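You operate a simulated robot arm through the tools that you are given. There is no shell and no other tool.

You run a simulated robot arm. Do the job below in one go: nothing can be reset, and whatever is moved stays where it is left.

## Task
Put things in order on the worktop over the dishwasher. At the end: the purple key fob is in the orange baking dish; the patty press stands where the honey jar stood; the honey jar stands where the purple key fob stood; the clear wide wine glass is on the white pill box; whatever was shut is shut again. Leave all else as you found it, and nothing knocked over. Set down upright: wide wine glass.

It is judged by the outcome, as a careful person would: the job done as asked, and still so three seconds after it is handed in. It fails if anything else is knocked over, pushed out of place, dropped, spilled or broken.

## Robot
A 6-joint arm with a two-finger parallel gripper, fixed in place. Base frame: the origin is on the floor under the middle of its stand, x ahead of it, y to its left, z up; the work surface is at about z = 0.9. Readings come in m, degrees, newtons and seconds.
With the tool pointing down near the work surface it reaches from about 0.24 to 0.64 m from the base axis. Its first joint turns from -66.0 to 66.0 degrees. Payload 2.7 kg.
The TCP is the grasp point between the finger pads, 0.023 m short of the fingertips. In the tool frame z runs along the fingers and y along their closing line. Largest opening 0.094 m; finger width 0.038, thickness 0.01; the body of the gripper, 0.054 by 0.096 m, starts 0.039 m behind the TCP.
Orientation is told as [roll, pitch, yaw] about the base's x, y, z axes, in that order, counted from this pose: with the fingers straight down and closing along the base's y, the tool's x points along the base's -x, its y along +y and its z along -z.

## Interface
- The arm moves only by the tool play_rows. Its argument "motion" is a list of rows, each a list of 7 numbers: the opening in per cent of the stroke, from 0 (shut) to 100 (fully open), then the shift along the base's x, y, z in mm, then the turn, a rotation vector about the base's x, y, z in degrees. In form: [[fingers, x, y, z, wx, wy, wz], ...]. A call has 1 to 20 rows; each row is the pose to reach, as a shift and turn from the pose commanded when the call began. A row lasts 0.2 s, in which the tool goes at most 0.05 m and 8.6 degrees; a call with a longer step from one row to the next is refused whole, and so is a gripper value outside its range. A pose out of reach is approached as far as the arm can. The call stops where the force on the tool passes 40 N (or 10 N more than at its start, if that is more) or the arm is blocked; 0.2 s more then pass. Each finger travels about 0.045 m/s and halts on what it meets, pressing with about 34 N; the grip force reading is that of the motor and also rises with nothing between the fingers. The clock runs only during rows and for 0.2 s after the last one: add rows that repeat a pose to give the fingers time. It gives the time, the measured TCP pose, the force on the tool (base axes), the opening and the grip force at its end, in the units of the frame above (readings bear some noise), with the torque about the TCP (base axes, N m) and any sound that the robot's microphone picked up, and new pictures: "pictures" is both (left out), scene, wrist or none.
- Cameras (640 x 400 px; columns grow to the right, rows downward): "scene" is fixed at [0.0929, -0.4603, 1.3918]; the picture's right is [0.49, -0.87, 0.00], its down [-0.60, -0.34, -0.72] and it looks along [0.63, 0.35, -0.70] (base axes); focal length 248 px, centre (320, 200). "wrist" rides on the gripper at [0.086, 0.016, -0.075] in the tool frame; the picture's right is [-0.18, 0.98, 0.00], its down [-0.58, -0.11, -0.81] and it looks along [-0.79, -0.15, 0.59] (tool axes); focal length 243 px, centre (320, 200). There is no depth. A picture from a camera that has moved, and an enlarged one, comes with that camera's place and axes in the base frame and with its lens.
- enlarge(camera, box): a new picture of the part [left, top, right, bottom] of that camera's present view, enlarged. It takes no simulated time.
- close_job(): hands the job in; it is judged then, once.

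Nothing tells you positions but the pictures and the camera data. Unless the task says otherwise, let go and move clear before handing in.

The tools are called after "Request:" as name(argument=value, ...) on one line, values as JSON. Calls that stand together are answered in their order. play_rows: Moves the arm, as the interface text tells. Its arguments: {"type":"object","properties":{"motion":{"type":"array","items":{"type":"array","items":{"type":"number"}}},"pictures":{"type":"string","enum":["both","scene","wrist","none"]}},"required":["motion"]} The other tools are called the same way: enlarge (camera, box) takes an enlarged picture of a part of a camera's view; close_job () hands the job in.

At the start:

```text
clock: 0.0
tcp_pos: [0.2994, -0.232, 1.202]
tcp_rot: [0.0, 0.1, 0.0]
ft_force: [-0.1, -0.6, 0.3]
ft_torque: [0.0, -0.03, 0.03]
opening: 0.094
grip_force: 0.1
```

scene: 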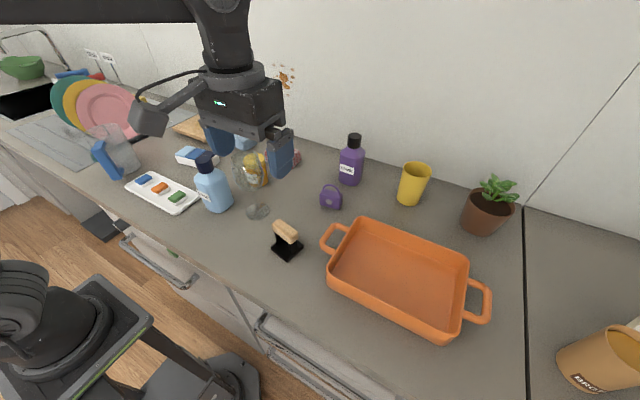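
wrist: 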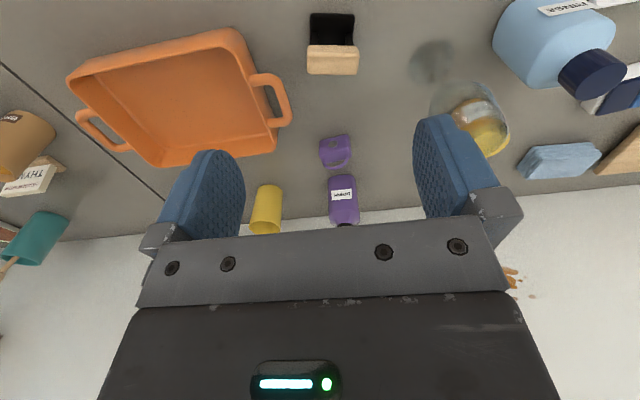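

I see the worktop with the orange dish, a purple key fob, a press-like object with a wooden handle, a wine glass in front of a honey jar, bottles and other things. I'll look closer before moving.

Request:
enlarge(camera="scene", box=[160, 110, 360, 270])

Request:
enlarge(camera="scene", box=[80, 100, 280, 230])

Request:
enlarge(camera="wrist", box=[300, 0, 640, 220])

```text
2.50 times, centred on (260, 190) of scene
camera zoom: at [0.0929, -0.4603, 1.3918], right [0.49, -0.87, 0.0], down [-0.6, -0.34, -0.72], along [0.63, 0.35, -0.7], focal length 619 px, centre (470, 225)
```

zoom: 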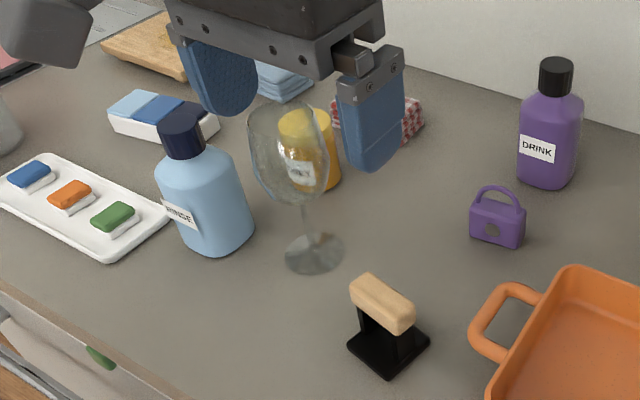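

```text
3.08 times, centred on (180, 165) of scene
camera zoom: at [0.0929, -0.4603, 1.3918], right [0.49, -0.87, 0.0], down [-0.6, -0.34, -0.72], along [0.63, 0.35, -0.7], focal length 761 px, centre (751, 308)
```

zoom: 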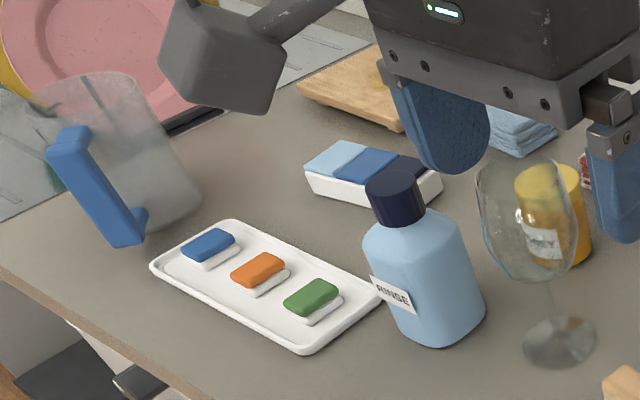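

```text
1.82 times, centred on (470, 110) of wrist
camera zoom: at [0.2116, -0.2146, 1.2767], right [0.18, 0.98, 0.0], down [0.58, -0.11, 0.81], along [0.79, -0.15, -0.59], focal length 441 px, centre (47, 364)
```

zoom: 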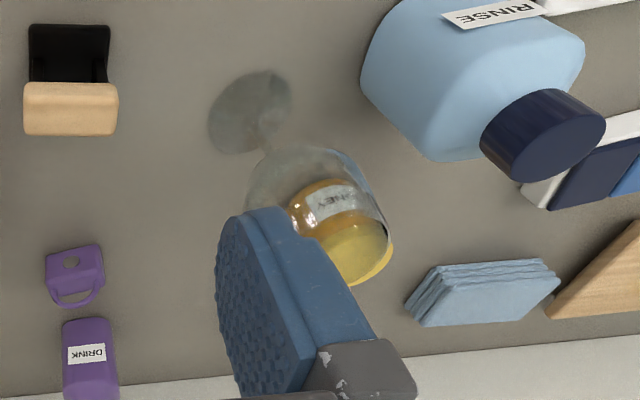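

The wine glass stands close in front of the honey jar at about (0.41, -0.085), the press at about (0.35, -0.22), the fob at about (0.53, -0.25), and what I take to be the pill box is behind the RINSE bottle. I'll move the arm high to the left to get wrist views of the pill box and the glass.

Request:
play_rows(motion=[[100, 0, 45, 0, 0, 0, 0], [100, 0, 90, 0, 0, 0, 0], [100, 0, 135, 0, 0, 0, 0], [100, 0, 180, 0, 0, 0, 0], [100, 0, 225, 0, 0, 0, 0], [100, 0, 270, 0, 0, 0, 0], [100, 0, 315, 0, 0, 0, 0], [100, 0, 360, 0, 0, 0, 0], [100, 0, 400, 0, 0, 0, 0], [100, 0, 400, 0, 0, 0, 0]])

```text
clock: 2.2
tcp_pos: [0.2977, 0.1689, 1.2022]
tcp_rot: [0.1, 0.0, -0.1]
ft_force: [-0.6, 0.0, 0.3]
ft_torque: [0.04, -0.03, -0.01]
opening: 0.0942
grip_force: 0.0
camera wrist: at [0.2106, 0.1861, 1.2776], right [0.19, 0.98, 0.0], down [0.58, -0.11, 0.81], along [0.79, -0.15, -0.59], focal length 243 px, centre (320, 200)
```

scene: 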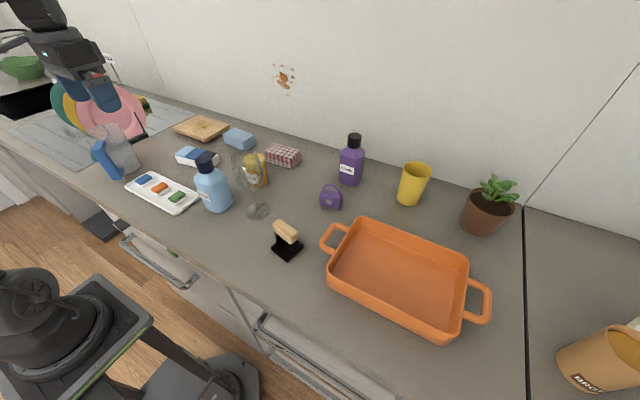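
wrist: 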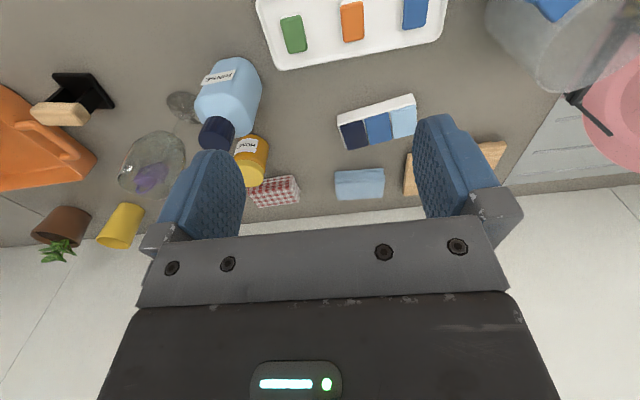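

Request:
enlarge(camera="wrist", box=[300, 60, 460, 160])

Request:
enlarge(camera="scene", box=[160, 110, 320, 230])

Request:
enlarge(camera="wrist", box=[100, 40, 320, 220])

Request:
enlarge(camera="scene", box=[120, 120, 260, 220])

```text
4.00 times, centred on (380, 110) of wrist
camera zoom: at [0.2106, 0.1861, 1.2776], right [0.19, 0.98, 0.0], down [0.58, -0.11, 0.81], along [0.79, -0.15, -0.59], focal length 970 px, centre (80, 560)
```

zoom: 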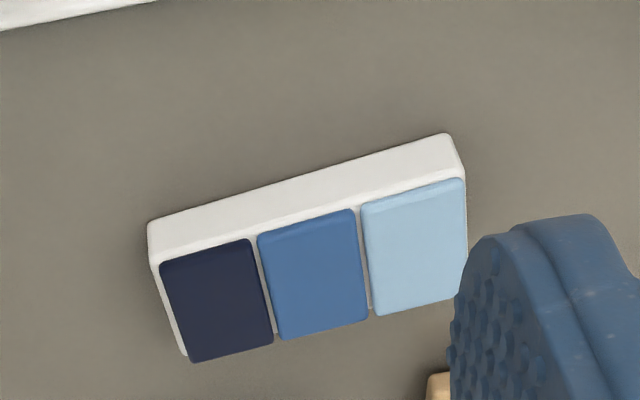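

```text
3.33 times, centred on (240, 170) of scene
camera zoom: at [0.0929, -0.4603, 1.3918], right [0.49, -0.87, 0.0], down [-0.6, -0.34, -0.72], along [0.63, 0.35, -0.7], focal length 825 px, centre (587, 300)
```

zoom: 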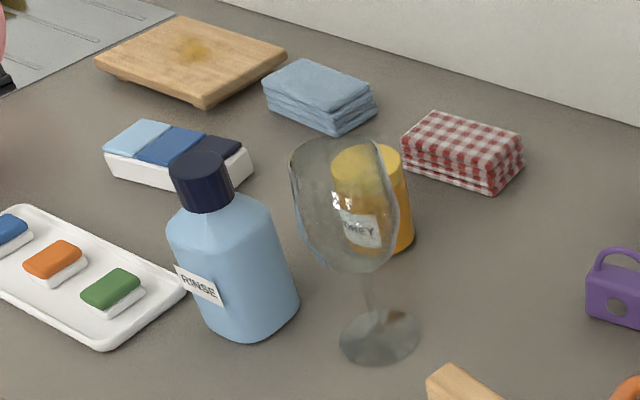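

```text
2.22 times, centred on (210, 130) of wrist
camera zoom: at [0.2106, 0.1861, 1.2776], right [0.19, 0.98, 0.0], down [0.58, -0.11, 0.81], along [0.79, -0.15, -0.59], focal length 539 px, centre (564, 356)
```

zoom: 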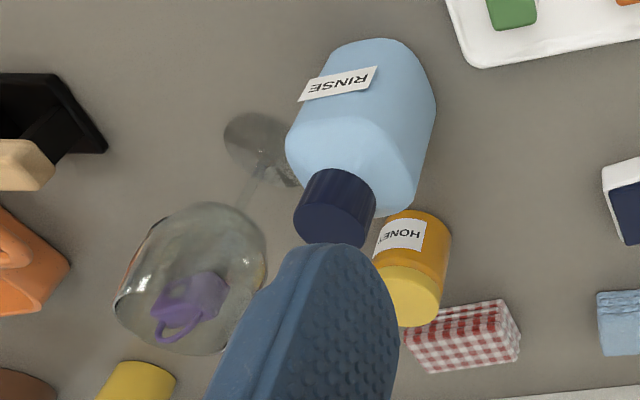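

```text
4.00 times, centred on (190, 170) of scene
camera zoom: at [0.0929, -0.4603, 1.3918], right [0.49, -0.87, 0.0], down [-0.6, -0.34, -0.72], along [0.63, 0.35, -0.7], focal length 990 px, centre (840, 320)
```

zoom: 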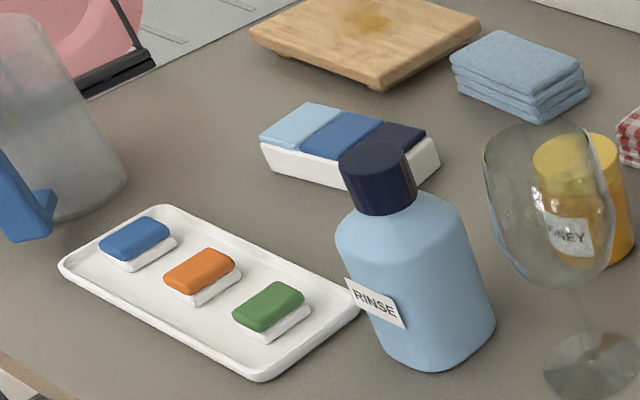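

The pill box is the white box with three blue lids, centred near (0.493, 0.236), its top near z 0.93 and its long axis turned about 9°. Next I'll take closer wrist views of the glass from the front to fix its position and bowl shape.

Request:
play_rows(motion=[[100, -8, -40, 0, 0, 0, 0], [100, -16, -80, -10, 0, 0, 0], [100, -24, -125, -20, 0, 0, 0], [100, -32, -170, -30, 0, 0, 0], [100, -40, -215, -40, 0, 0, 0], [100, -45, -255, -50, 0, 0, 0], [100, -45, -270, -50, 0, 0, 0], [100, -45, -270, -50, 0, 0, 0]])

```text
clock: 4.0
tcp_pos: [0.2524, -0.1006, 1.1526]
tcp_rot: [0.1, 0.0, 0.0]
ft_force: [0.2, 0.1, -0.2]
ft_torque: [-0.01, 0.02, 0.0]
opening: 0.0941
grip_force: 0.2
camera wrist: at [0.1655, -0.0843, 1.2266], right [0.18, 0.98, 0.0], down [0.58, -0.11, 0.81], along [0.79, -0.15, -0.59], focal length 243 px, centre (320, 200)
```

scene: 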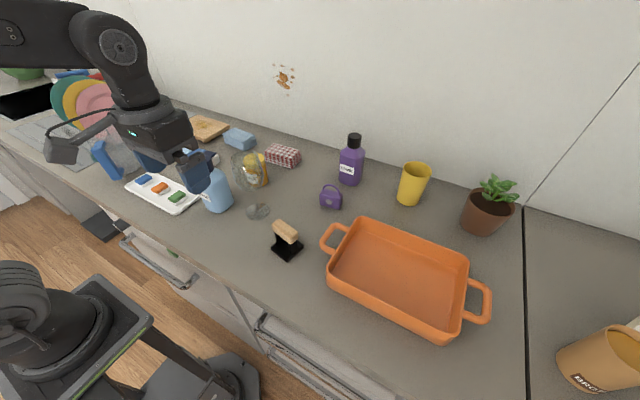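
wrist: 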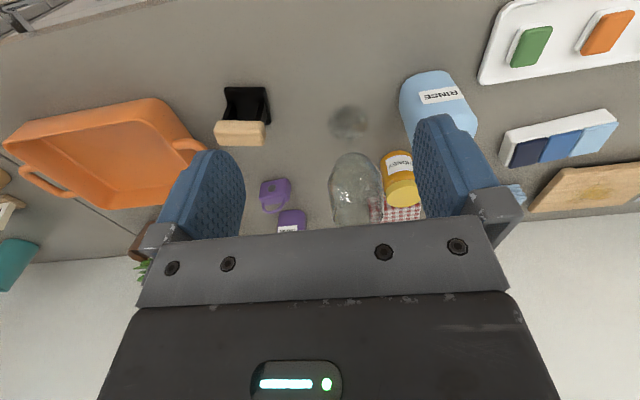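

Request:
enlarge(camera="wrist", box=[240, 80, 440, 230])

Request:
enlarge(camera="scene", box=[220, 140, 360, 270])

Request:
enlarge(camera="scene", box=[320, 110, 440, 220])

```text
2.67 times, centred on (340, 155) of wrist
camera zoom: at [0.1655, -0.0843, 1.2266], right [0.18, 0.98, 0.0], down [0.58, -0.11, 0.81], along [0.79, -0.15, -0.59], focal length 647 px, centre (267, 320)
```

zoom: 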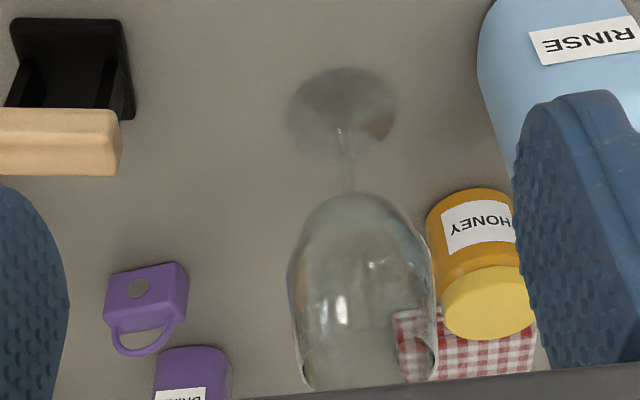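

```text
3.08 times, centred on (290, 205) of scene
camera zoom: at [0.0929, -0.4604, 1.3918], right [0.49, -0.87, 0.0], down [-0.6, -0.34, -0.72], along [0.63, 0.35, -0.7], focal length 761 px, centre (412, 185)
```

zoom: 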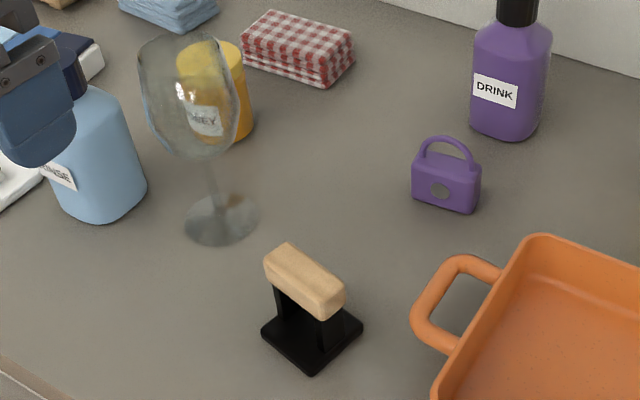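

```text
3.64 times, centred on (380, 165) of scene
camera zoom: at [0.0929, -0.4604, 1.3918], right [0.49, -0.87, 0.0], down [-0.6, -0.34, -0.72], along [0.63, 0.35, -0.7], focal length 900 px, centre (102, 327)
```

zoom: 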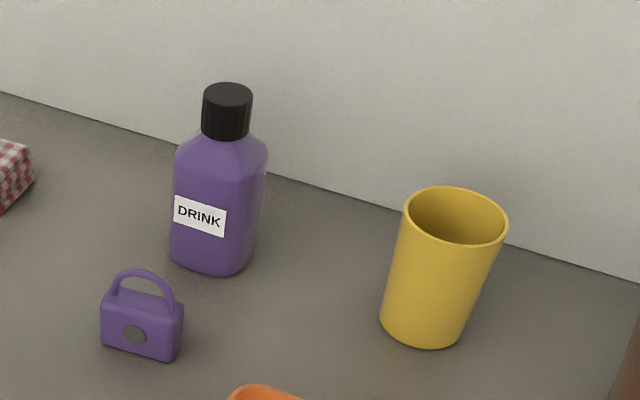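

The glass stem/base centre comes out near (0.407, -0.085), bowl about 72 mm wide at z≈1.035 and rim near 1.09. I'll hover above it with the fingers open along y and check alignment.

Request:
play_rows(motion=[[100, 0, 5, 30, 0, 0, 0], [100, 40, 10, 30, 0, 0, 0], [100, 80, 16, 30, 0, 0, 0], [100, 120, 16, 25, 0, 0, 0], [100, 155, 16, 15, 0, 0, 0], [100, 155, 16, 8, 0, 0, 0], [100, 155, 16, 8, 0, 0, 0]])

```text
clock: 5.6
tcp_pos: [0.4095, -0.0847, 1.1589]
tcp_rot: [0.0, 0.0, 0.0]
ft_force: [-0.3, 0.5, -1.0]
ft_torque: [0.02, -0.02, -0.01]
opening: 0.0937
grip_force: 0.0
camera wrist: at [0.3222, -0.0691, 1.234], right [0.18, 0.98, 0.0], down [0.58, -0.11, 0.81], along [0.79, -0.15, -0.59], focal length 243 px, centre (320, 200)
```

scene: 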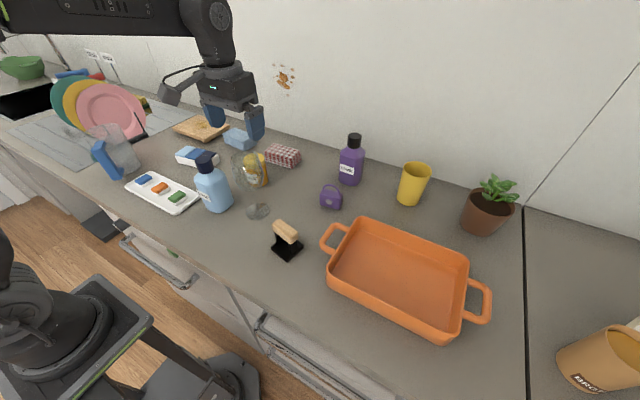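
wrist: 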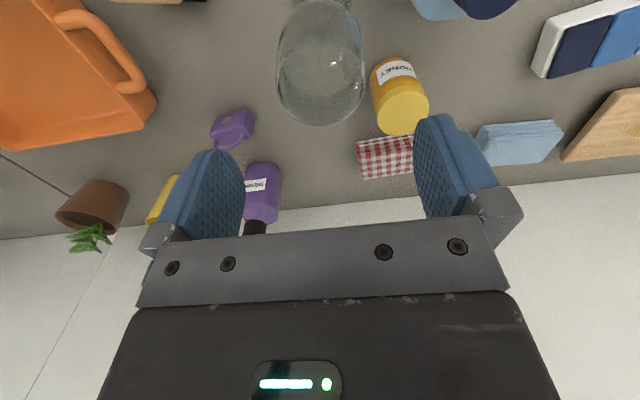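

Request:
enlarge(camera="wrist", box=[220, 0, 440, 140])

Request:
enlarge(camera="scene", box=[190, 70, 310, 230])

```text
2.86 times, centred on (330, 70) of wrist
camera zoom: at [0.3222, -0.0691, 1.234], right [0.18, 0.98, 0.0], down [0.58, -0.11, 0.81], along [0.79, -0.15, -0.59], focal length 693 px, centre (291, 571)
```

zoom: 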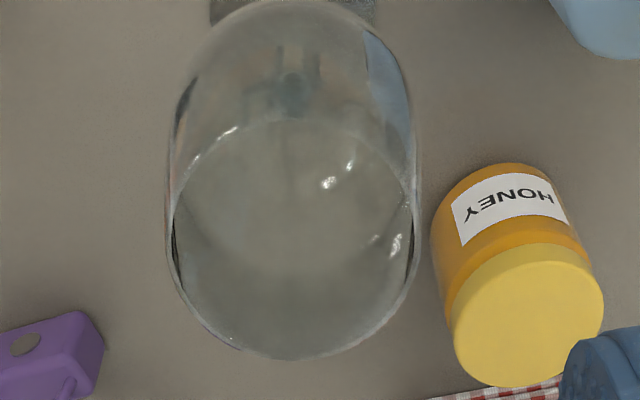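

```text
2.50 times, centred on (250, 150) of scene
camera zoom: at [0.0929, -0.4603, 1.3918], right [0.49, -0.87, 0.0], down [-0.6, -0.34, -0.72], along [0.63, 0.35, -0.7], focal length 619 px, centre (495, 325)
```

zoom: 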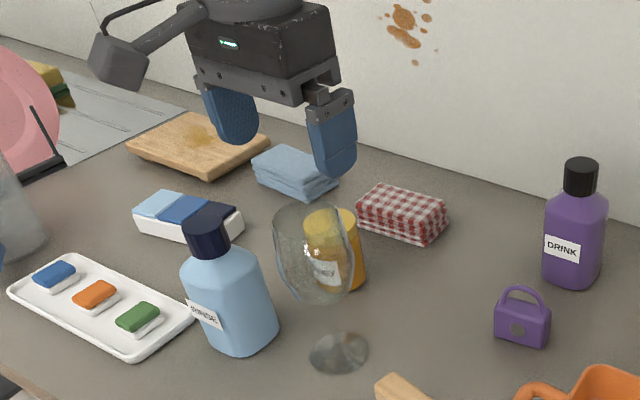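

The rim is centred below the TCP to within a few mm; the glass axis is about (0.405, -0.084) and rim z≈1.08. I'll lower the open fingers around the bowl to TCP z≈1.05, stopping short of the rim with the palm.

Request:
play_rows(motion=[[100, -3, 1, -20, 0, 0, 0], [100, -3, 1, -45, 0, 0, 0], [100, -3, 1, -65, 0, 0, 0], [100, -3, 1, -85, 0, 0, 0], [100, -3, 1, -100, 0, 0, 0], [100, -3, 1, -107, 0, 0, 0], [100, -3, 1, -107, 0, 0, 0]])

```text
clock: 7.2
tcp_pos: [0.4062, -0.0836, 1.0507]
tcp_rot: [0.0, 0.1, 0.1]
ft_force: [0.6, 0.2, 0.4]
ft_torque: [0.05, -0.02, 0.02]
opening: 0.0937
grip_force: 0.0
camera wrist: at [0.3186, -0.067, 1.1266], right [0.18, 0.98, 0.0], down [0.58, -0.11, 0.81], along [0.79, -0.15, -0.59], focal length 243 px, centre (320, 200)
```

scene: 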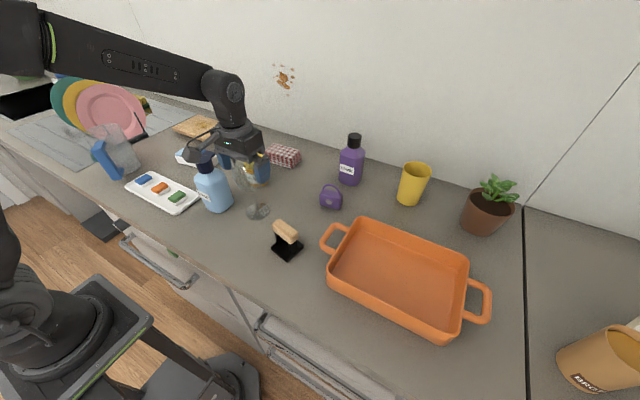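
wrist: 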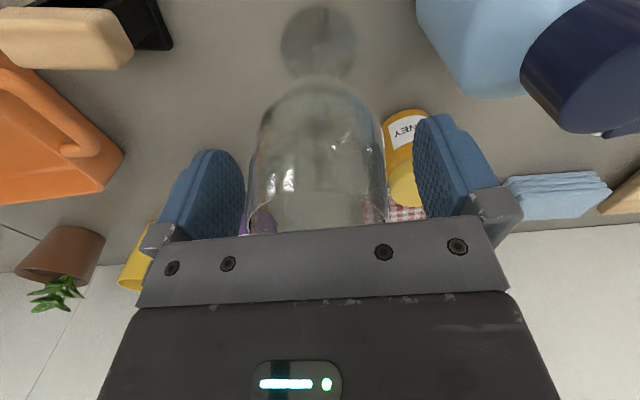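

Request:
enlarge(camera="wrist", box=[200, 0, 460, 250])

Request:
enlarge(camera="scene", box=[180, 100, 310, 230])

```text
1.60 times, centred on (330, 125) of wrist
camera zoom: at [0.3186, -0.067, 1.1266], right [0.18, 0.98, 0.0], down [0.58, -0.11, 0.81], along [0.79, -0.15, -0.59], focal length 388 px, centre (304, 320)
```

zoom: 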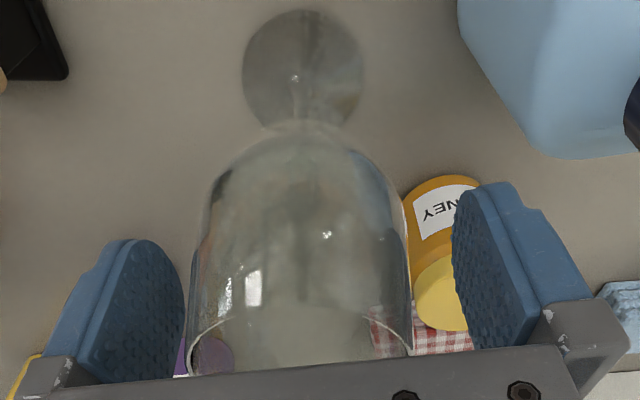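

```text
3.08 times, centred on (245, 165) of scene
camera zoom: at [0.0929, -0.4603, 1.3918], right [0.49, -0.87, 0.0], down [-0.6, -0.34, -0.72], along [0.63, 0.35, -0.7], focal length 761 px, centre (551, 308)
```

zoom: 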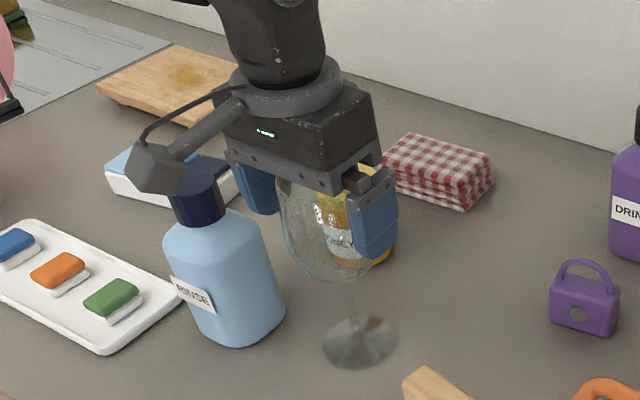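

The bowl sits centred between the pads, with palm clearance above the rim. I'll close gently in stages.

Request:
play_rows(motion=[[90, 0, 0, 0, 0, 0, 0], [82, 0, 0, 0, 0, 0, 0], [78, 0, 0, 0, 0, 0, 0], [78, 0, 0, 0, 0, 0, 0]], pictures="wrist")

```text
clock: 8.2
tcp_pos: [0.4056, -0.0837, 1.0529]
tcp_rot: [-0.1, 0.0, 0.0]
ft_force: [0.0, 0.5, -0.8]
ft_torque: [0.02, 0.01, 0.03]
opening: 0.0731
grip_force: 0.1
camera wrist: at [0.3187, -0.0669, 1.1269], right [0.18, 0.98, 0.0], down [0.58, -0.11, 0.81], along [0.79, -0.15, -0.59], focal length 243 px, centre (320, 200)
```

wrist: 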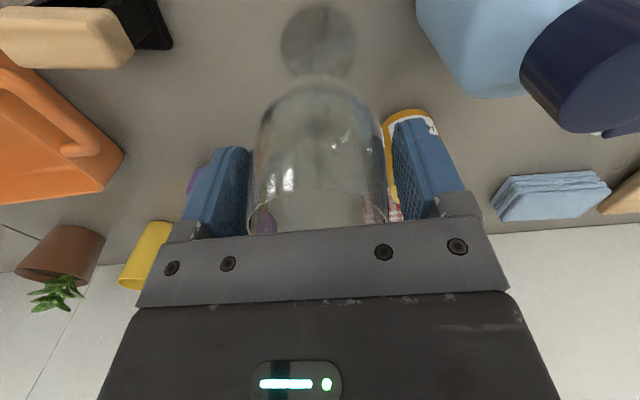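

Request:
play_rows(motion=[[76, 0, 0, 0, 0, 0, 0], [75, 0, 0, 0, 0, 0, 0], [75, 0, 0, 0, 0, 0, 0]], pictures="wrist")

Request:
enlarge(camera="wrist", box=[220, 90, 420, 240])

```text
clock: 9.0
tcp_pos: [0.4058, -0.0843, 1.0525]
tcp_rot: [0.1, 0.1, 0.0]
ft_force: [-0.1, 0.6, 0.4]
ft_torque: [-0.02, -0.01, -0.04]
opening: 0.0705
grip_force: 0.1
camera wrist: at [0.3187, -0.0669, 1.1269], right [0.18, 0.98, 0.0], down [0.58, -0.11, 0.81], along [0.79, -0.15, -0.59], focal length 243 px, centre (320, 200)
```

wrist: 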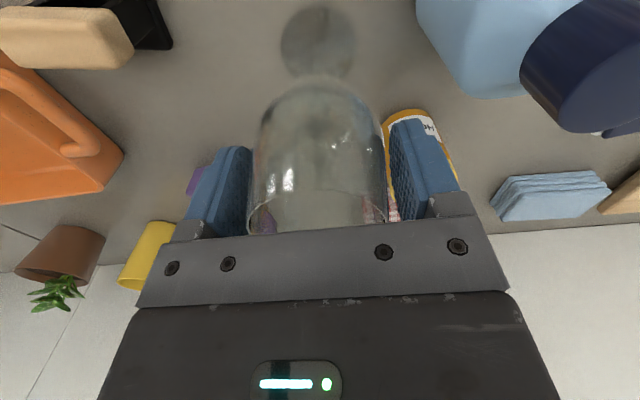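

```text
2.67 times, centred on (320, 165) of wrist
camera zoom: at [0.3187, -0.0669, 1.1269], right [0.18, 0.98, 0.0], down [0.58, -0.11, 0.81], along [0.79, -0.15, -0.59], focal length 647 px, centre (320, 293)
```

zoom: 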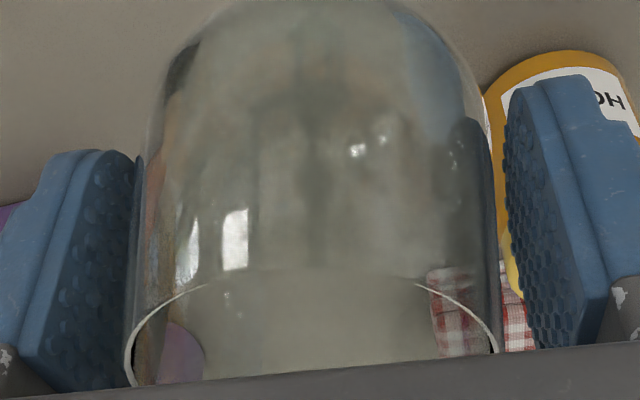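

Request:
play_rows(motion=[[74, 0, 0, 0, 0, 0, 0], [73, 0, 0, 0, 0, 0, 0], [72, 0, 0, 0, 0, 0, 0], [72, 0, 0, 0, 0, 0, 0]], pictures="wrist")

Request:
enlarge(camera="wrist", box=[220, 90, 420, 240])

```text
clock: 10.0
tcp_pos: [0.406, -0.0834, 1.0516]
tcp_rot: [0.1, -0.1, 0.0]
ft_force: [0.2, -0.2, -0.2]
ft_torque: [-0.01, 0.01, 0.02]
opening: 0.0677
grip_force: 0.1
camera wrist: at [0.3187, -0.067, 1.1269], right [0.18, 0.98, 0.0], down [0.58, -0.11, 0.81], along [0.79, -0.15, -0.59], focal length 243 px, centre (320, 200)
```

wrist: 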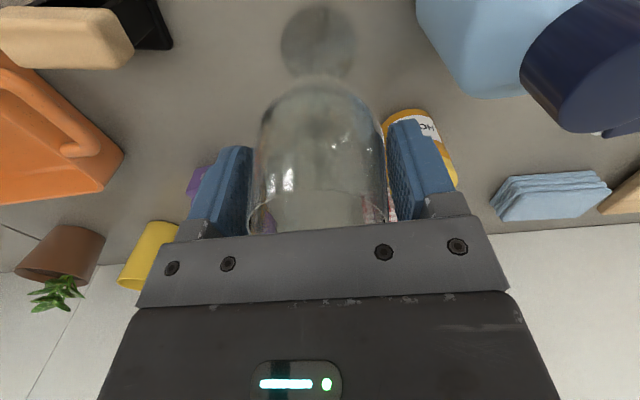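

```text
2.67 times, centred on (320, 165) of wrist
camera zoom: at [0.3187, -0.067, 1.1269], right [0.18, 0.98, 0.0], down [0.58, -0.11, 0.81], along [0.79, -0.15, -0.59], focal length 647 px, centre (320, 293)
```

zoom: 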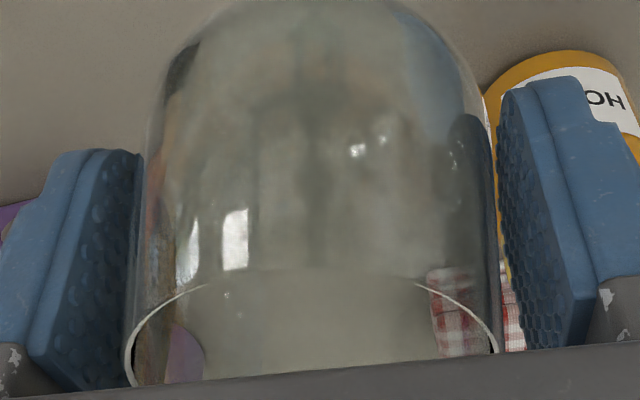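

Request:
play_rows(motion=[[71, 0, 0, 0, 0, 0, 0], [70, 0, 0, 0, 0, 0, 0], [69, 0, 0, 0, 0, 0, 0], [69, 0, 0, 0, 0, 0, 0]], pictures="wrist")

Request:
enlarge(camera="wrist", box=[220, 90, 420, 240])

```text
clock: 11.0
tcp_pos: [0.4057, -0.084, 1.053]
tcp_rot: [0.0, 0.0, 0.0]
ft_force: [0.6, -0.6, 0.2]
ft_torque: [0.01, 0.0, 0.02]
opening: 0.065
grip_force: 0.2
camera wrist: at [0.3187, -0.0669, 1.1269], right [0.18, 0.98, 0.0], down [0.58, -0.11, 0.81], along [0.79, -0.15, -0.59], focal length 243 px, centre (320, 200)
```

wrist: 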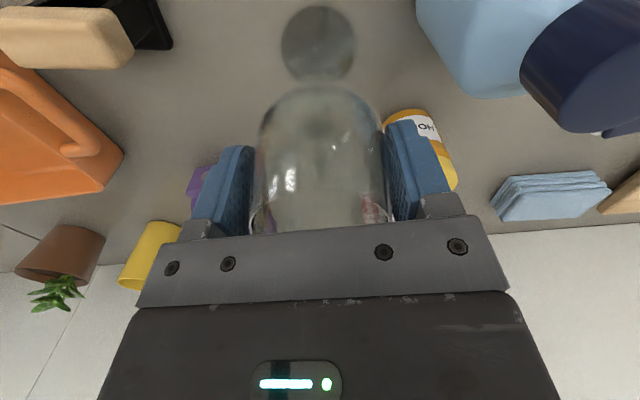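

```text
2.67 times, centred on (320, 165) of wrist
camera zoom: at [0.3187, -0.0669, 1.1269], right [0.18, 0.98, 0.0], down [0.58, -0.11, 0.81], along [0.79, -0.15, -0.59], focal length 647 px, centre (320, 293)
```

zoom: 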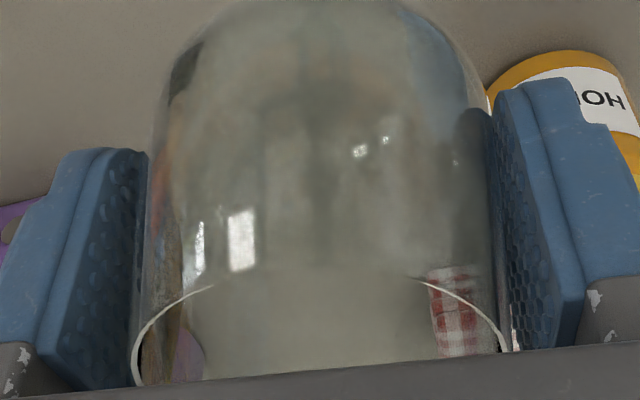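

Request:
play_rows(motion=[[68, 0, 0, 0, 0, 0, 0], [67, 0, 0, 0, 0, 0, 0], [66, 0, 0, 0, 0, 0, 0], [66, 0, 0, 0, 0, 0, 0]], pictures="both")

Request:
enlarge(camera="wrist", box=[220, 90, 420, 240])

Request:
enlarge(camera="scene", box=[200, 140, 300, 230])

```text
clock: 12.0
tcp_pos: [0.406, -0.0829, 1.0516]
tcp_rot: [0.0, 0.0, 0.0]
ft_force: [-1.0, -0.5, -0.4]
ft_torque: [-0.01, 0.02, 0.0]
opening: 0.0632
grip_force: 4.8
camera wrist: at [0.3187, -0.067, 1.1269], right [0.18, 0.98, 0.0], down [0.58, -0.11, 0.81], along [0.79, -0.15, -0.59], focal length 243 px, centre (320, 200)
```

scene: 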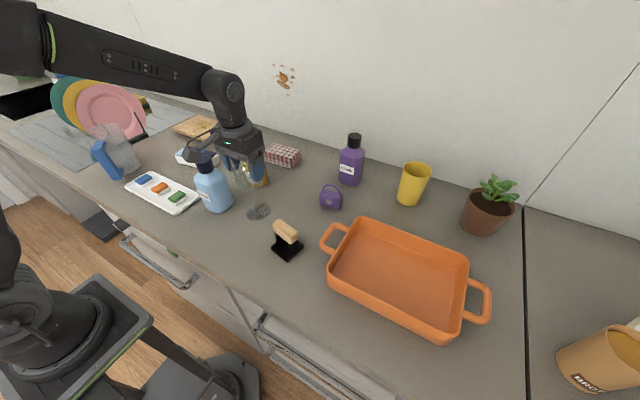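
wrist: 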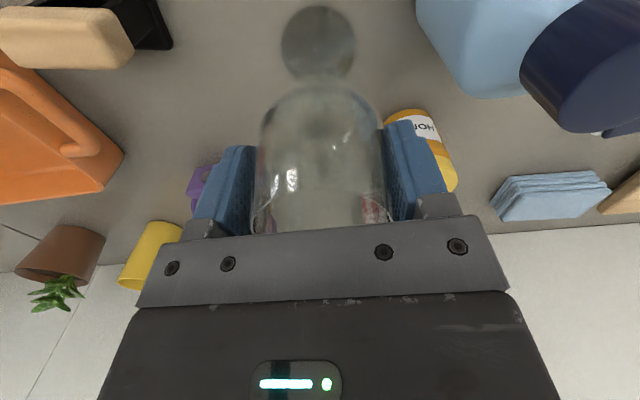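

```text
2.67 times, centred on (320, 165) of wrist
camera zoom: at [0.3187, -0.067, 1.1269], right [0.18, 0.98, 0.0], down [0.58, -0.11, 0.81], along [0.79, -0.15, -0.59], focal length 647 px, centre (320, 293)
```

zoom: 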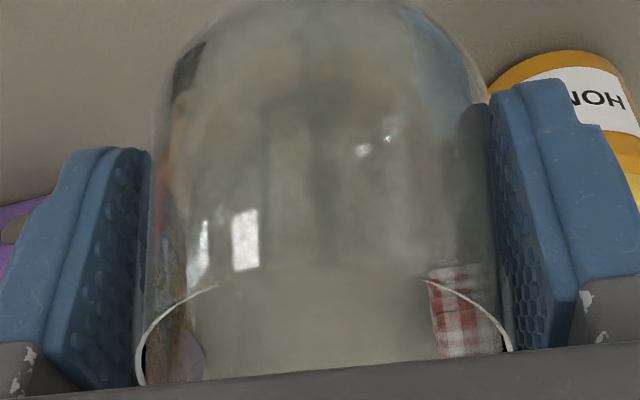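

```text
4.44 times, centred on (250, 185) of scene
camera zoom: at [0.0929, -0.4603, 1.3918], right [0.49, -0.87, 0.0], down [-0.6, -0.34, -0.72], along [0.63, 0.35, -0.7], focal length 1100 px, centre (631, 267)
```

zoom: 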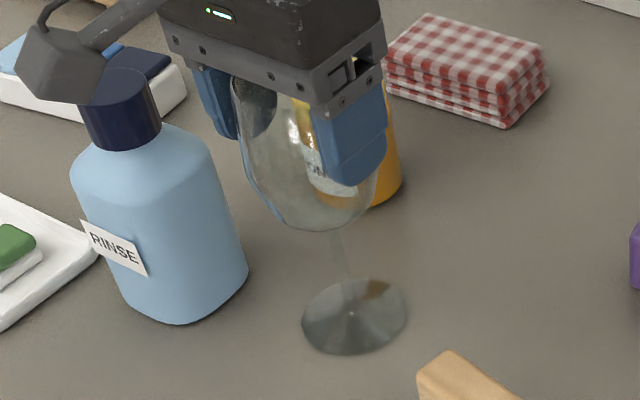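

The glass is now held lightly (about 5 N at 63 mm). I'll firm up the grip a little and lift a few centimetres straight up to check it.

Request:
play_rows(motion=[[64, 0, 0, 0, 0, 0, 0], [62, 0, 0, 0, 0, 0, 0], [62, 0, 0, 0, 0, 0, 0], [62, 0, 0, 4, 0, 0, 0], [62, 0, 0, 10, 0, 0, 0], [62, 0, 0, 20, 0, 0, 0], [62, 0, 0, 30, 0, 0, 0], [62, 0, 0, 30, 0, 0, 0]], pictures="both")

Request:
enlarge(camera="scene", box=[200, 110, 320, 230])

```text
clock: 13.8
tcp_pos: [0.4076, -0.0843, 1.0835]
tcp_rot: [0.0, 0.0, -0.1]
ft_force: [0.2, 0.3, -1.8]
ft_torque: [-0.01, 0.02, 0.01]
opening: 0.0626
grip_force: 22.8
camera wrist: at [0.318, -0.068, 1.1583], right [0.18, 0.98, 0.0], down [0.58, -0.11, 0.81], along [0.79, -0.15, -0.59], focal length 243 px, centre (320, 200)
```

scene: 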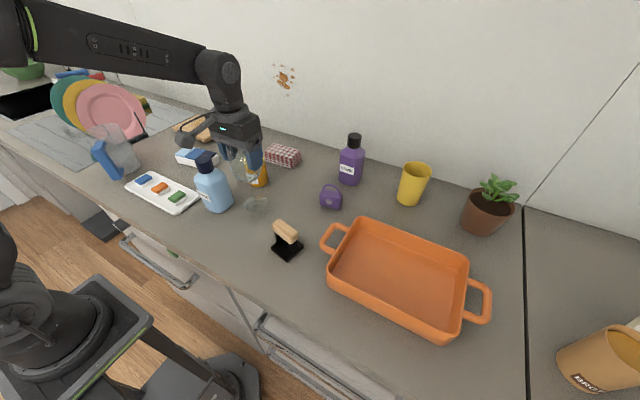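
wrist: 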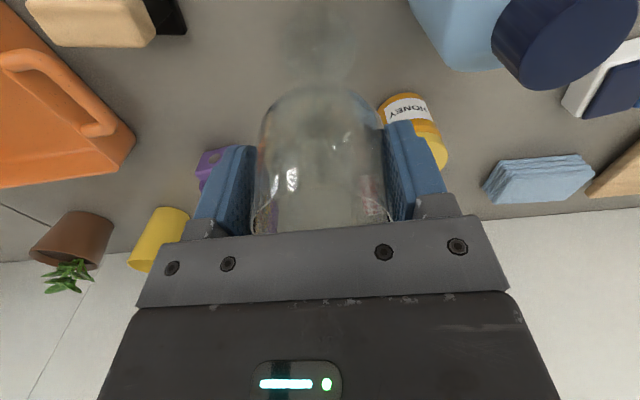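

```text
3.33 times, centred on (260, 170) of scene
camera zoom: at [0.0929, -0.4603, 1.3918], right [0.49, -0.87, 0.0], down [-0.6, -0.34, -0.72], along [0.63, 0.35, -0.7], focal length 825 px, centre (520, 300)
```

zoom: 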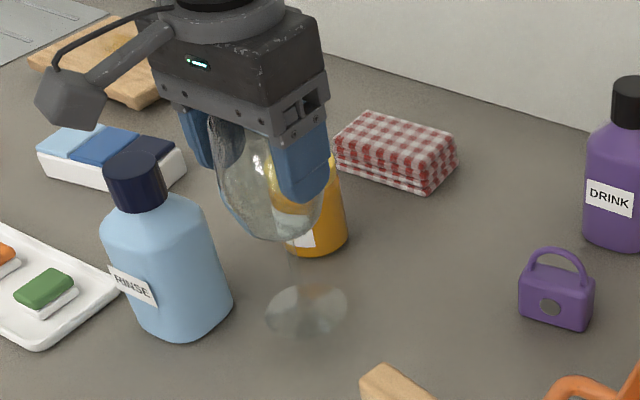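

The glass is lifted cleanly and hangs straight. I'll raise it above the RINSE bottle and carry it over to above the pill box.

Request:
play_rows(motion=[[62, 0, 0, 20, 0, 0, 0], [62, 0, 0, 50, 0, 0, 0], [62, 0, 0, 80, 0, 0, 0], [62, 0, 0, 110, 0, 0, 0], [62, 0, 0, 140, 0, 0, 0], [62, 0, 0, 165, 0, 0, 0], [62, 3, 10, 172, 0, 0, 0], [62, 10, 36, 172, 0, 0, 0], [62, 18, 66, 172, 0, 0, 0], [62, 26, 96, 172, 0, 0, 0], [62, 35, 126, 172, 0, 0, 0], [62, 43, 156, 172, 0, 0, 0], [62, 51, 186, 172, 0, 0, 0], [62, 60, 216, 172, 0, 0, 0], [62, 68, 246, 172, 0, 0, 0], [62, 77, 276, 172, 0, 0, 0], [62, 85, 304, 172, 0, 0, 0], [62, 88, 316, 172, 0, 0, 0], [62, 89, 320, 172, 0, 0, 0], [62, 89, 320, 172, 0, 0, 0]], pictures="both")

Request:
enlarge(camera="scene", box=[120, 60, 280, 220])

```text
clock: 18.0
tcp_pos: [0.48, 0.2231, 1.2424]
tcp_rot: [0.1, 0.0, 0.0]
ft_force: [0.4, 0.8, -1.1]
ft_torque: [0.0, -0.03, -0.01]
opening: 0.0626
grip_force: 21.9
out of reach, approached as far as the arm can: row 17, 18, 19, 20
camera wrist: at [0.3926, 0.2393, 1.3169], right [0.18, 0.98, 0.0], down [0.58, -0.11, 0.81], along [0.79, -0.15, -0.59], focal length 243 px, centre (320, 200)
```

scene: 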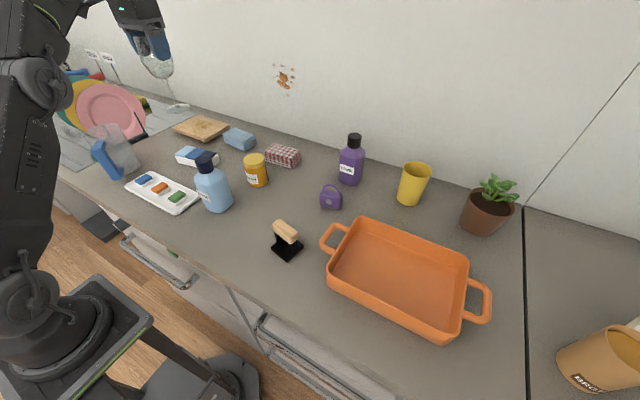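
wrist: 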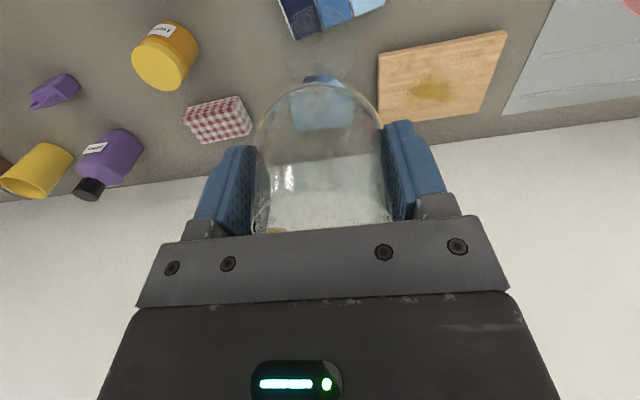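

```text
2.50 times, centred on (200, 140) of scene
camera zoom: at [0.0929, -0.4603, 1.3918], right [0.49, -0.87, 0.0], down [-0.6, -0.34, -0.72], along [0.63, 0.35, -0.7], focal length 619 px, centre (620, 350)
```

zoom: 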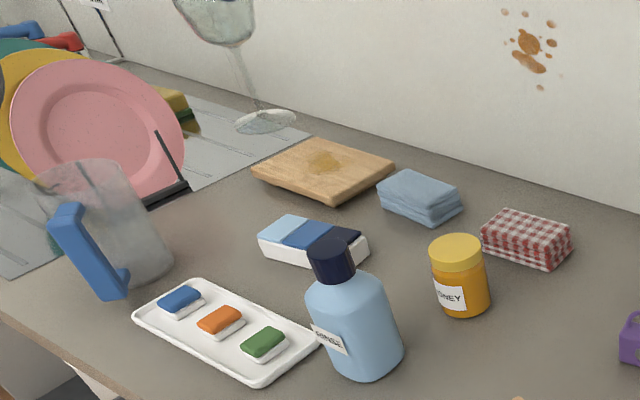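

At that height the arm stopped slightly short of the target, still well clear. I'll descend a bit, which brings the spot back within reach, and read the pose.

Request:
play_rows(motion=[[62, 0, 0, -20, 0, 0, 0], [62, 0, 0, -45, 0, 0, 0], [62, 0, 0, -70, 0, 0, 0], [62, 0, 0, -90, 0, 0, 0], [62, 0, 0, -100, 0, 0, 0], [62, 0, 0, -100, 0, 0, 0]], pictures="both")

Request:
enlarge(camera="scene", box=[120, 80, 260, 220])

Request:
enlarge(camera="wrist", box=[200, 0, 440, 160])

```text
clock: 19.4
tcp_pos: [0.4807, 0.2223, 1.1408]
tcp_rot: [0.0, 0.0, 0.0]
ft_force: [0.4, -0.6, -2.3]
ft_torque: [-0.01, -0.01, 0.04]
opening: 0.0625
grip_force: 22.5
camera wrist: at [0.3929, 0.2387, 1.2161], right [0.18, 0.98, 0.0], down [0.58, -0.11, 0.81], along [0.79, -0.15, -0.59], focal length 243 px, centre (320, 200)
```

scene: 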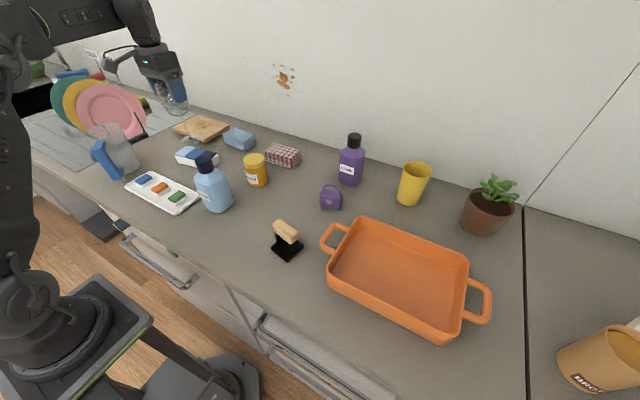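
wrist: 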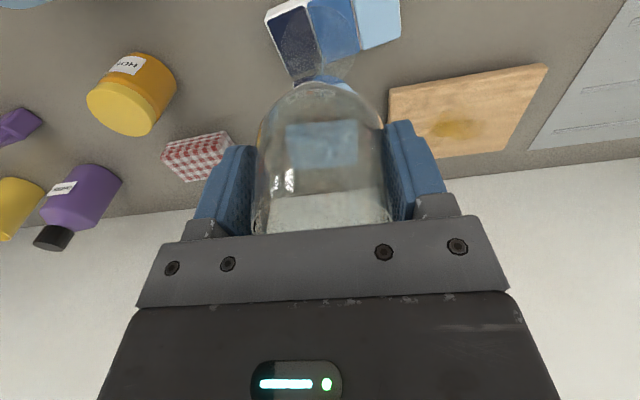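

```text
2.86 times, centred on (190, 150) of scene
camera zoom: at [0.0929, -0.4603, 1.3918], right [0.49, -0.87, 0.0], down [-0.6, -0.34, -0.72], along [0.63, 0.35, -0.7], focal length 707 px, centre (691, 343)
```

zoom: 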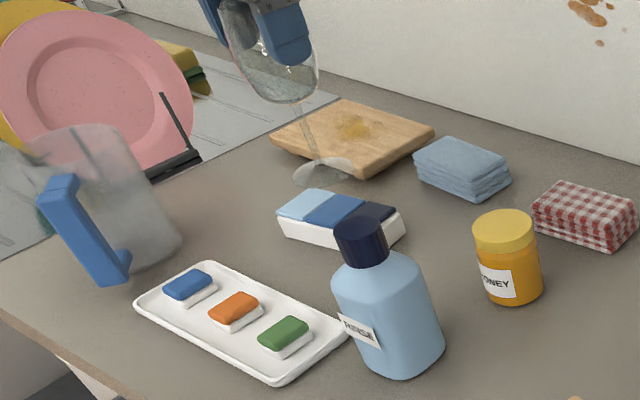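

```text
2.50 times, centred on (320, 80) of wrist
camera zoom: at [0.3929, 0.2387, 1.2161], right [0.18, 0.98, 0.0], down [0.58, -0.11, 0.81], along [0.79, -0.15, -0.59], focal length 606 px, centre (320, 500)
```

zoom: 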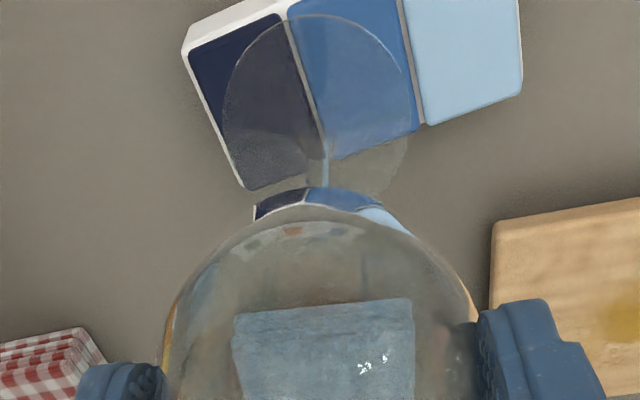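

The glass base is about 14 mm short in x and y of the box centre, as the pose was clipped. I'll shift over the box centre, then lower to about 15 mm above it.

Request:
play_rows(motion=[[62, 7, 7, 0, 0, 0, 0], [62, 14, 14, 0, 0, 0, 0], [62, 14, 14, -10, 0, 0, 0], [62, 14, 14, -25, 0, 0, 0], [62, 14, 14, -40, 0, 0, 0], [62, 14, 14, -40, 0, 0, 0]], pictures="both")

Request:
enlarge(camera="scene", box=[120, 80, 260, 220])

Request:
enlarge(camera="wrist", box=[200, 0, 440, 160])

```text
clock: 20.8
tcp_pos: [0.4946, 0.2352, 1.1019]
tcp_rot: [0.0, 0.1, 0.0]
ft_force: [0.6, 0.3, -1.7]
ft_torque: [0.02, 0.01, 0.01]
opening: 0.0626
grip_force: 22.1
camera wrist: at [0.4069, 0.2522, 1.177], right [0.18, 0.98, 0.0], down [0.58, -0.11, 0.81], along [0.79, -0.15, -0.59], focal length 243 px, centre (320, 200)
```

scene: 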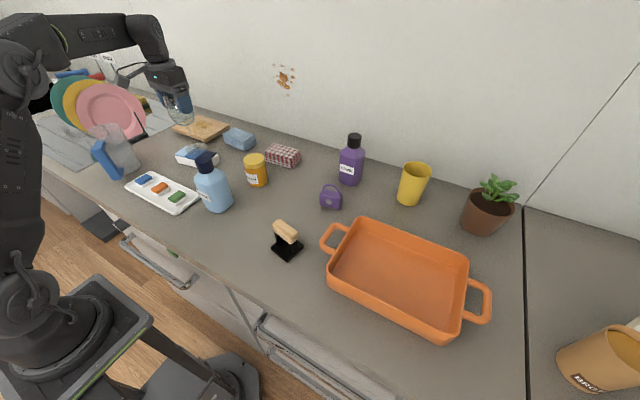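
wrist: 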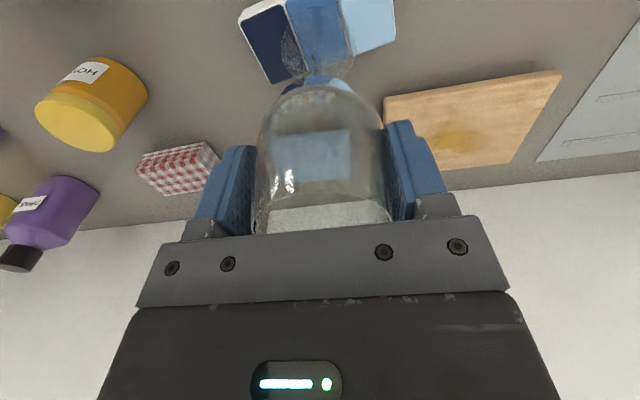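

```text
2.86 times, centred on (190, 150) of scene
camera zoom: at [0.0929, -0.4603, 1.3918], right [0.49, -0.87, 0.0], down [-0.6, -0.34, -0.72], along [0.63, 0.35, -0.7], focal length 707 px, centre (691, 343)
```

zoom: 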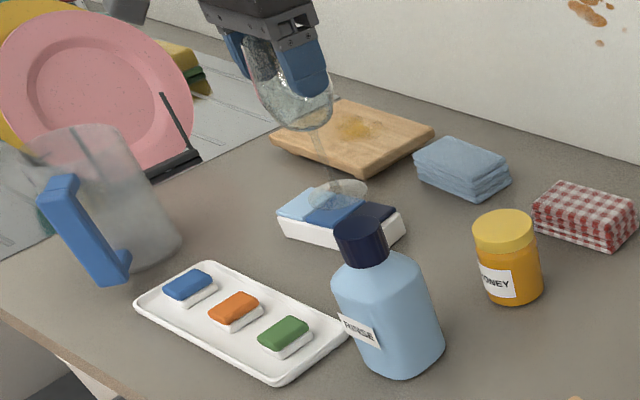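

```text
2.50 times, centred on (320, 80) of wrist
camera zoom: at [0.4069, 0.2522, 1.177], right [0.18, 0.98, 0.0], down [0.58, -0.11, 0.81], along [0.79, -0.15, -0.59], focal length 606 px, centre (320, 500)
```

zoom: 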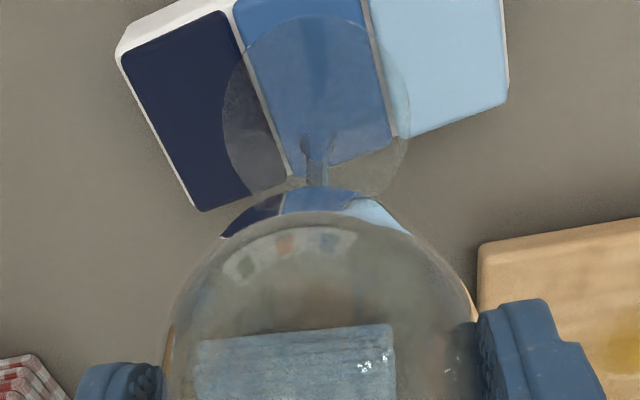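

The base is now centred over the box (within a couple of mm). I'll lower slowly to contact.

Request:
play_rows(motion=[[62, 0, 0, -6, 0, 0, 0], [62, 0, 0, -11, 0, 0, 0], [62, 0, 0, -14, 0, 0, 0], [62, 0, 0, -15, 0, 0, 0], [62, 0, 0, -15, 0, 0, 0]], pictures="scene")

Request:
enlarge(camera="scene", box=[150, 100, 250, 190])

Request:
enlarge(camera="wrist", box=[200, 0, 440, 160])

```text
clock: 22.0
tcp_pos: [0.4946, 0.2356, 1.0893]
tcp_rot: [0.0, -0.2, 0.0]
ft_force: [-2.6, -1.3, 11.6]
ft_torque: [0.11, 0.33, 0.1]
opening: 0.0622
grip_force: 22.2
```

scene: 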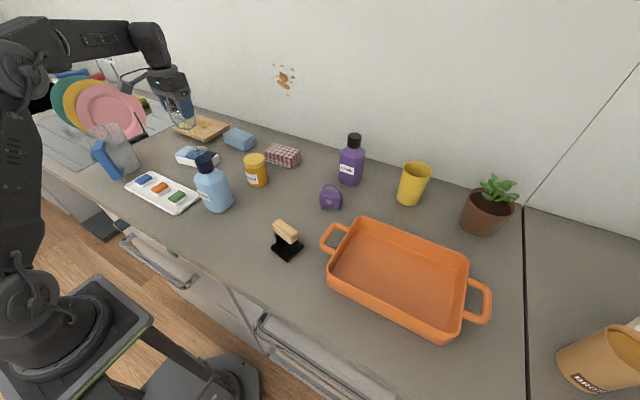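

```text
4.44 times, centred on (200, 145) of scene
camera zoom: at [0.0926, -0.4605, 1.3917], right [0.49, -0.87, 0.0], down [-0.6, -0.34, -0.72], along [0.63, 0.35, -0.7], focal length 1100 px, centre (853, 444)
```

zoom: 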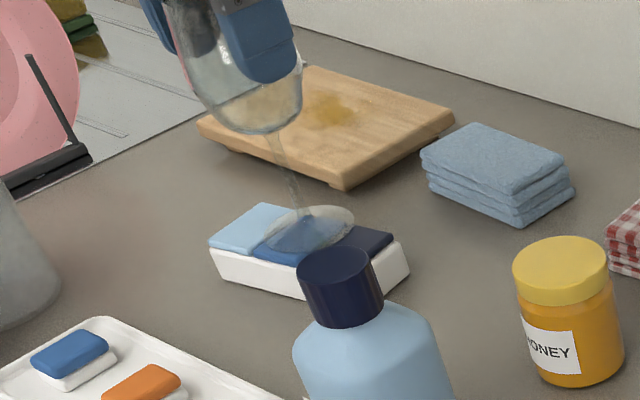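

```text
2.50 times, centred on (320, 80) of wrist
camera zoom: at [0.4067, 0.2522, 1.1632], right [0.18, 0.98, 0.0], down [0.58, -0.11, 0.81], along [0.79, -0.15, -0.59], focal length 606 px, centre (320, 500)
```

zoom: 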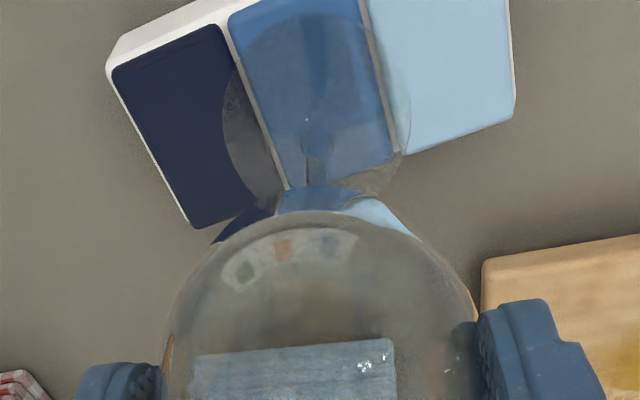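

Contact is made (about 13 N). I'll ease up about 1 mm to relieve the push before releasing.

Request:
play_rows(motion=[[62, 0, 0, 1, 0, 0, 0], [62, 0, 0, 1.5, 0, 0, 0], [62, 0, 0, 1.5, 0, 0, 0]], pictures="none")

```text
clock: 22.8
tcp_pos: [0.4925, 0.2348, 1.0883]
tcp_rot: [0.1, -0.1, 0.0]
ft_force: [0.6, -1.2, 8.0]
ft_torque: [0.05, -0.4, -0.01]
opening: 0.0626
grip_force: 21.8
```

Request:
play_rows(motion=[[62, 0, 0, 0.7, 0, 0, 0], [62, 0, 0, 1, 0, 0, 0], [62, 0, 0, 1, 0, 0, 0]], pictures="none")

```text
clock: 23.6
tcp_pos: [0.4938, 0.2362, 1.0885]
tcp_rot: [-0.1, 0.1, 0.0]
ft_force: [-0.6, 0.4, -1.6]
ft_torque: [0.05, -0.01, -0.02]
opening: 0.0623
grip_force: 22.1
```

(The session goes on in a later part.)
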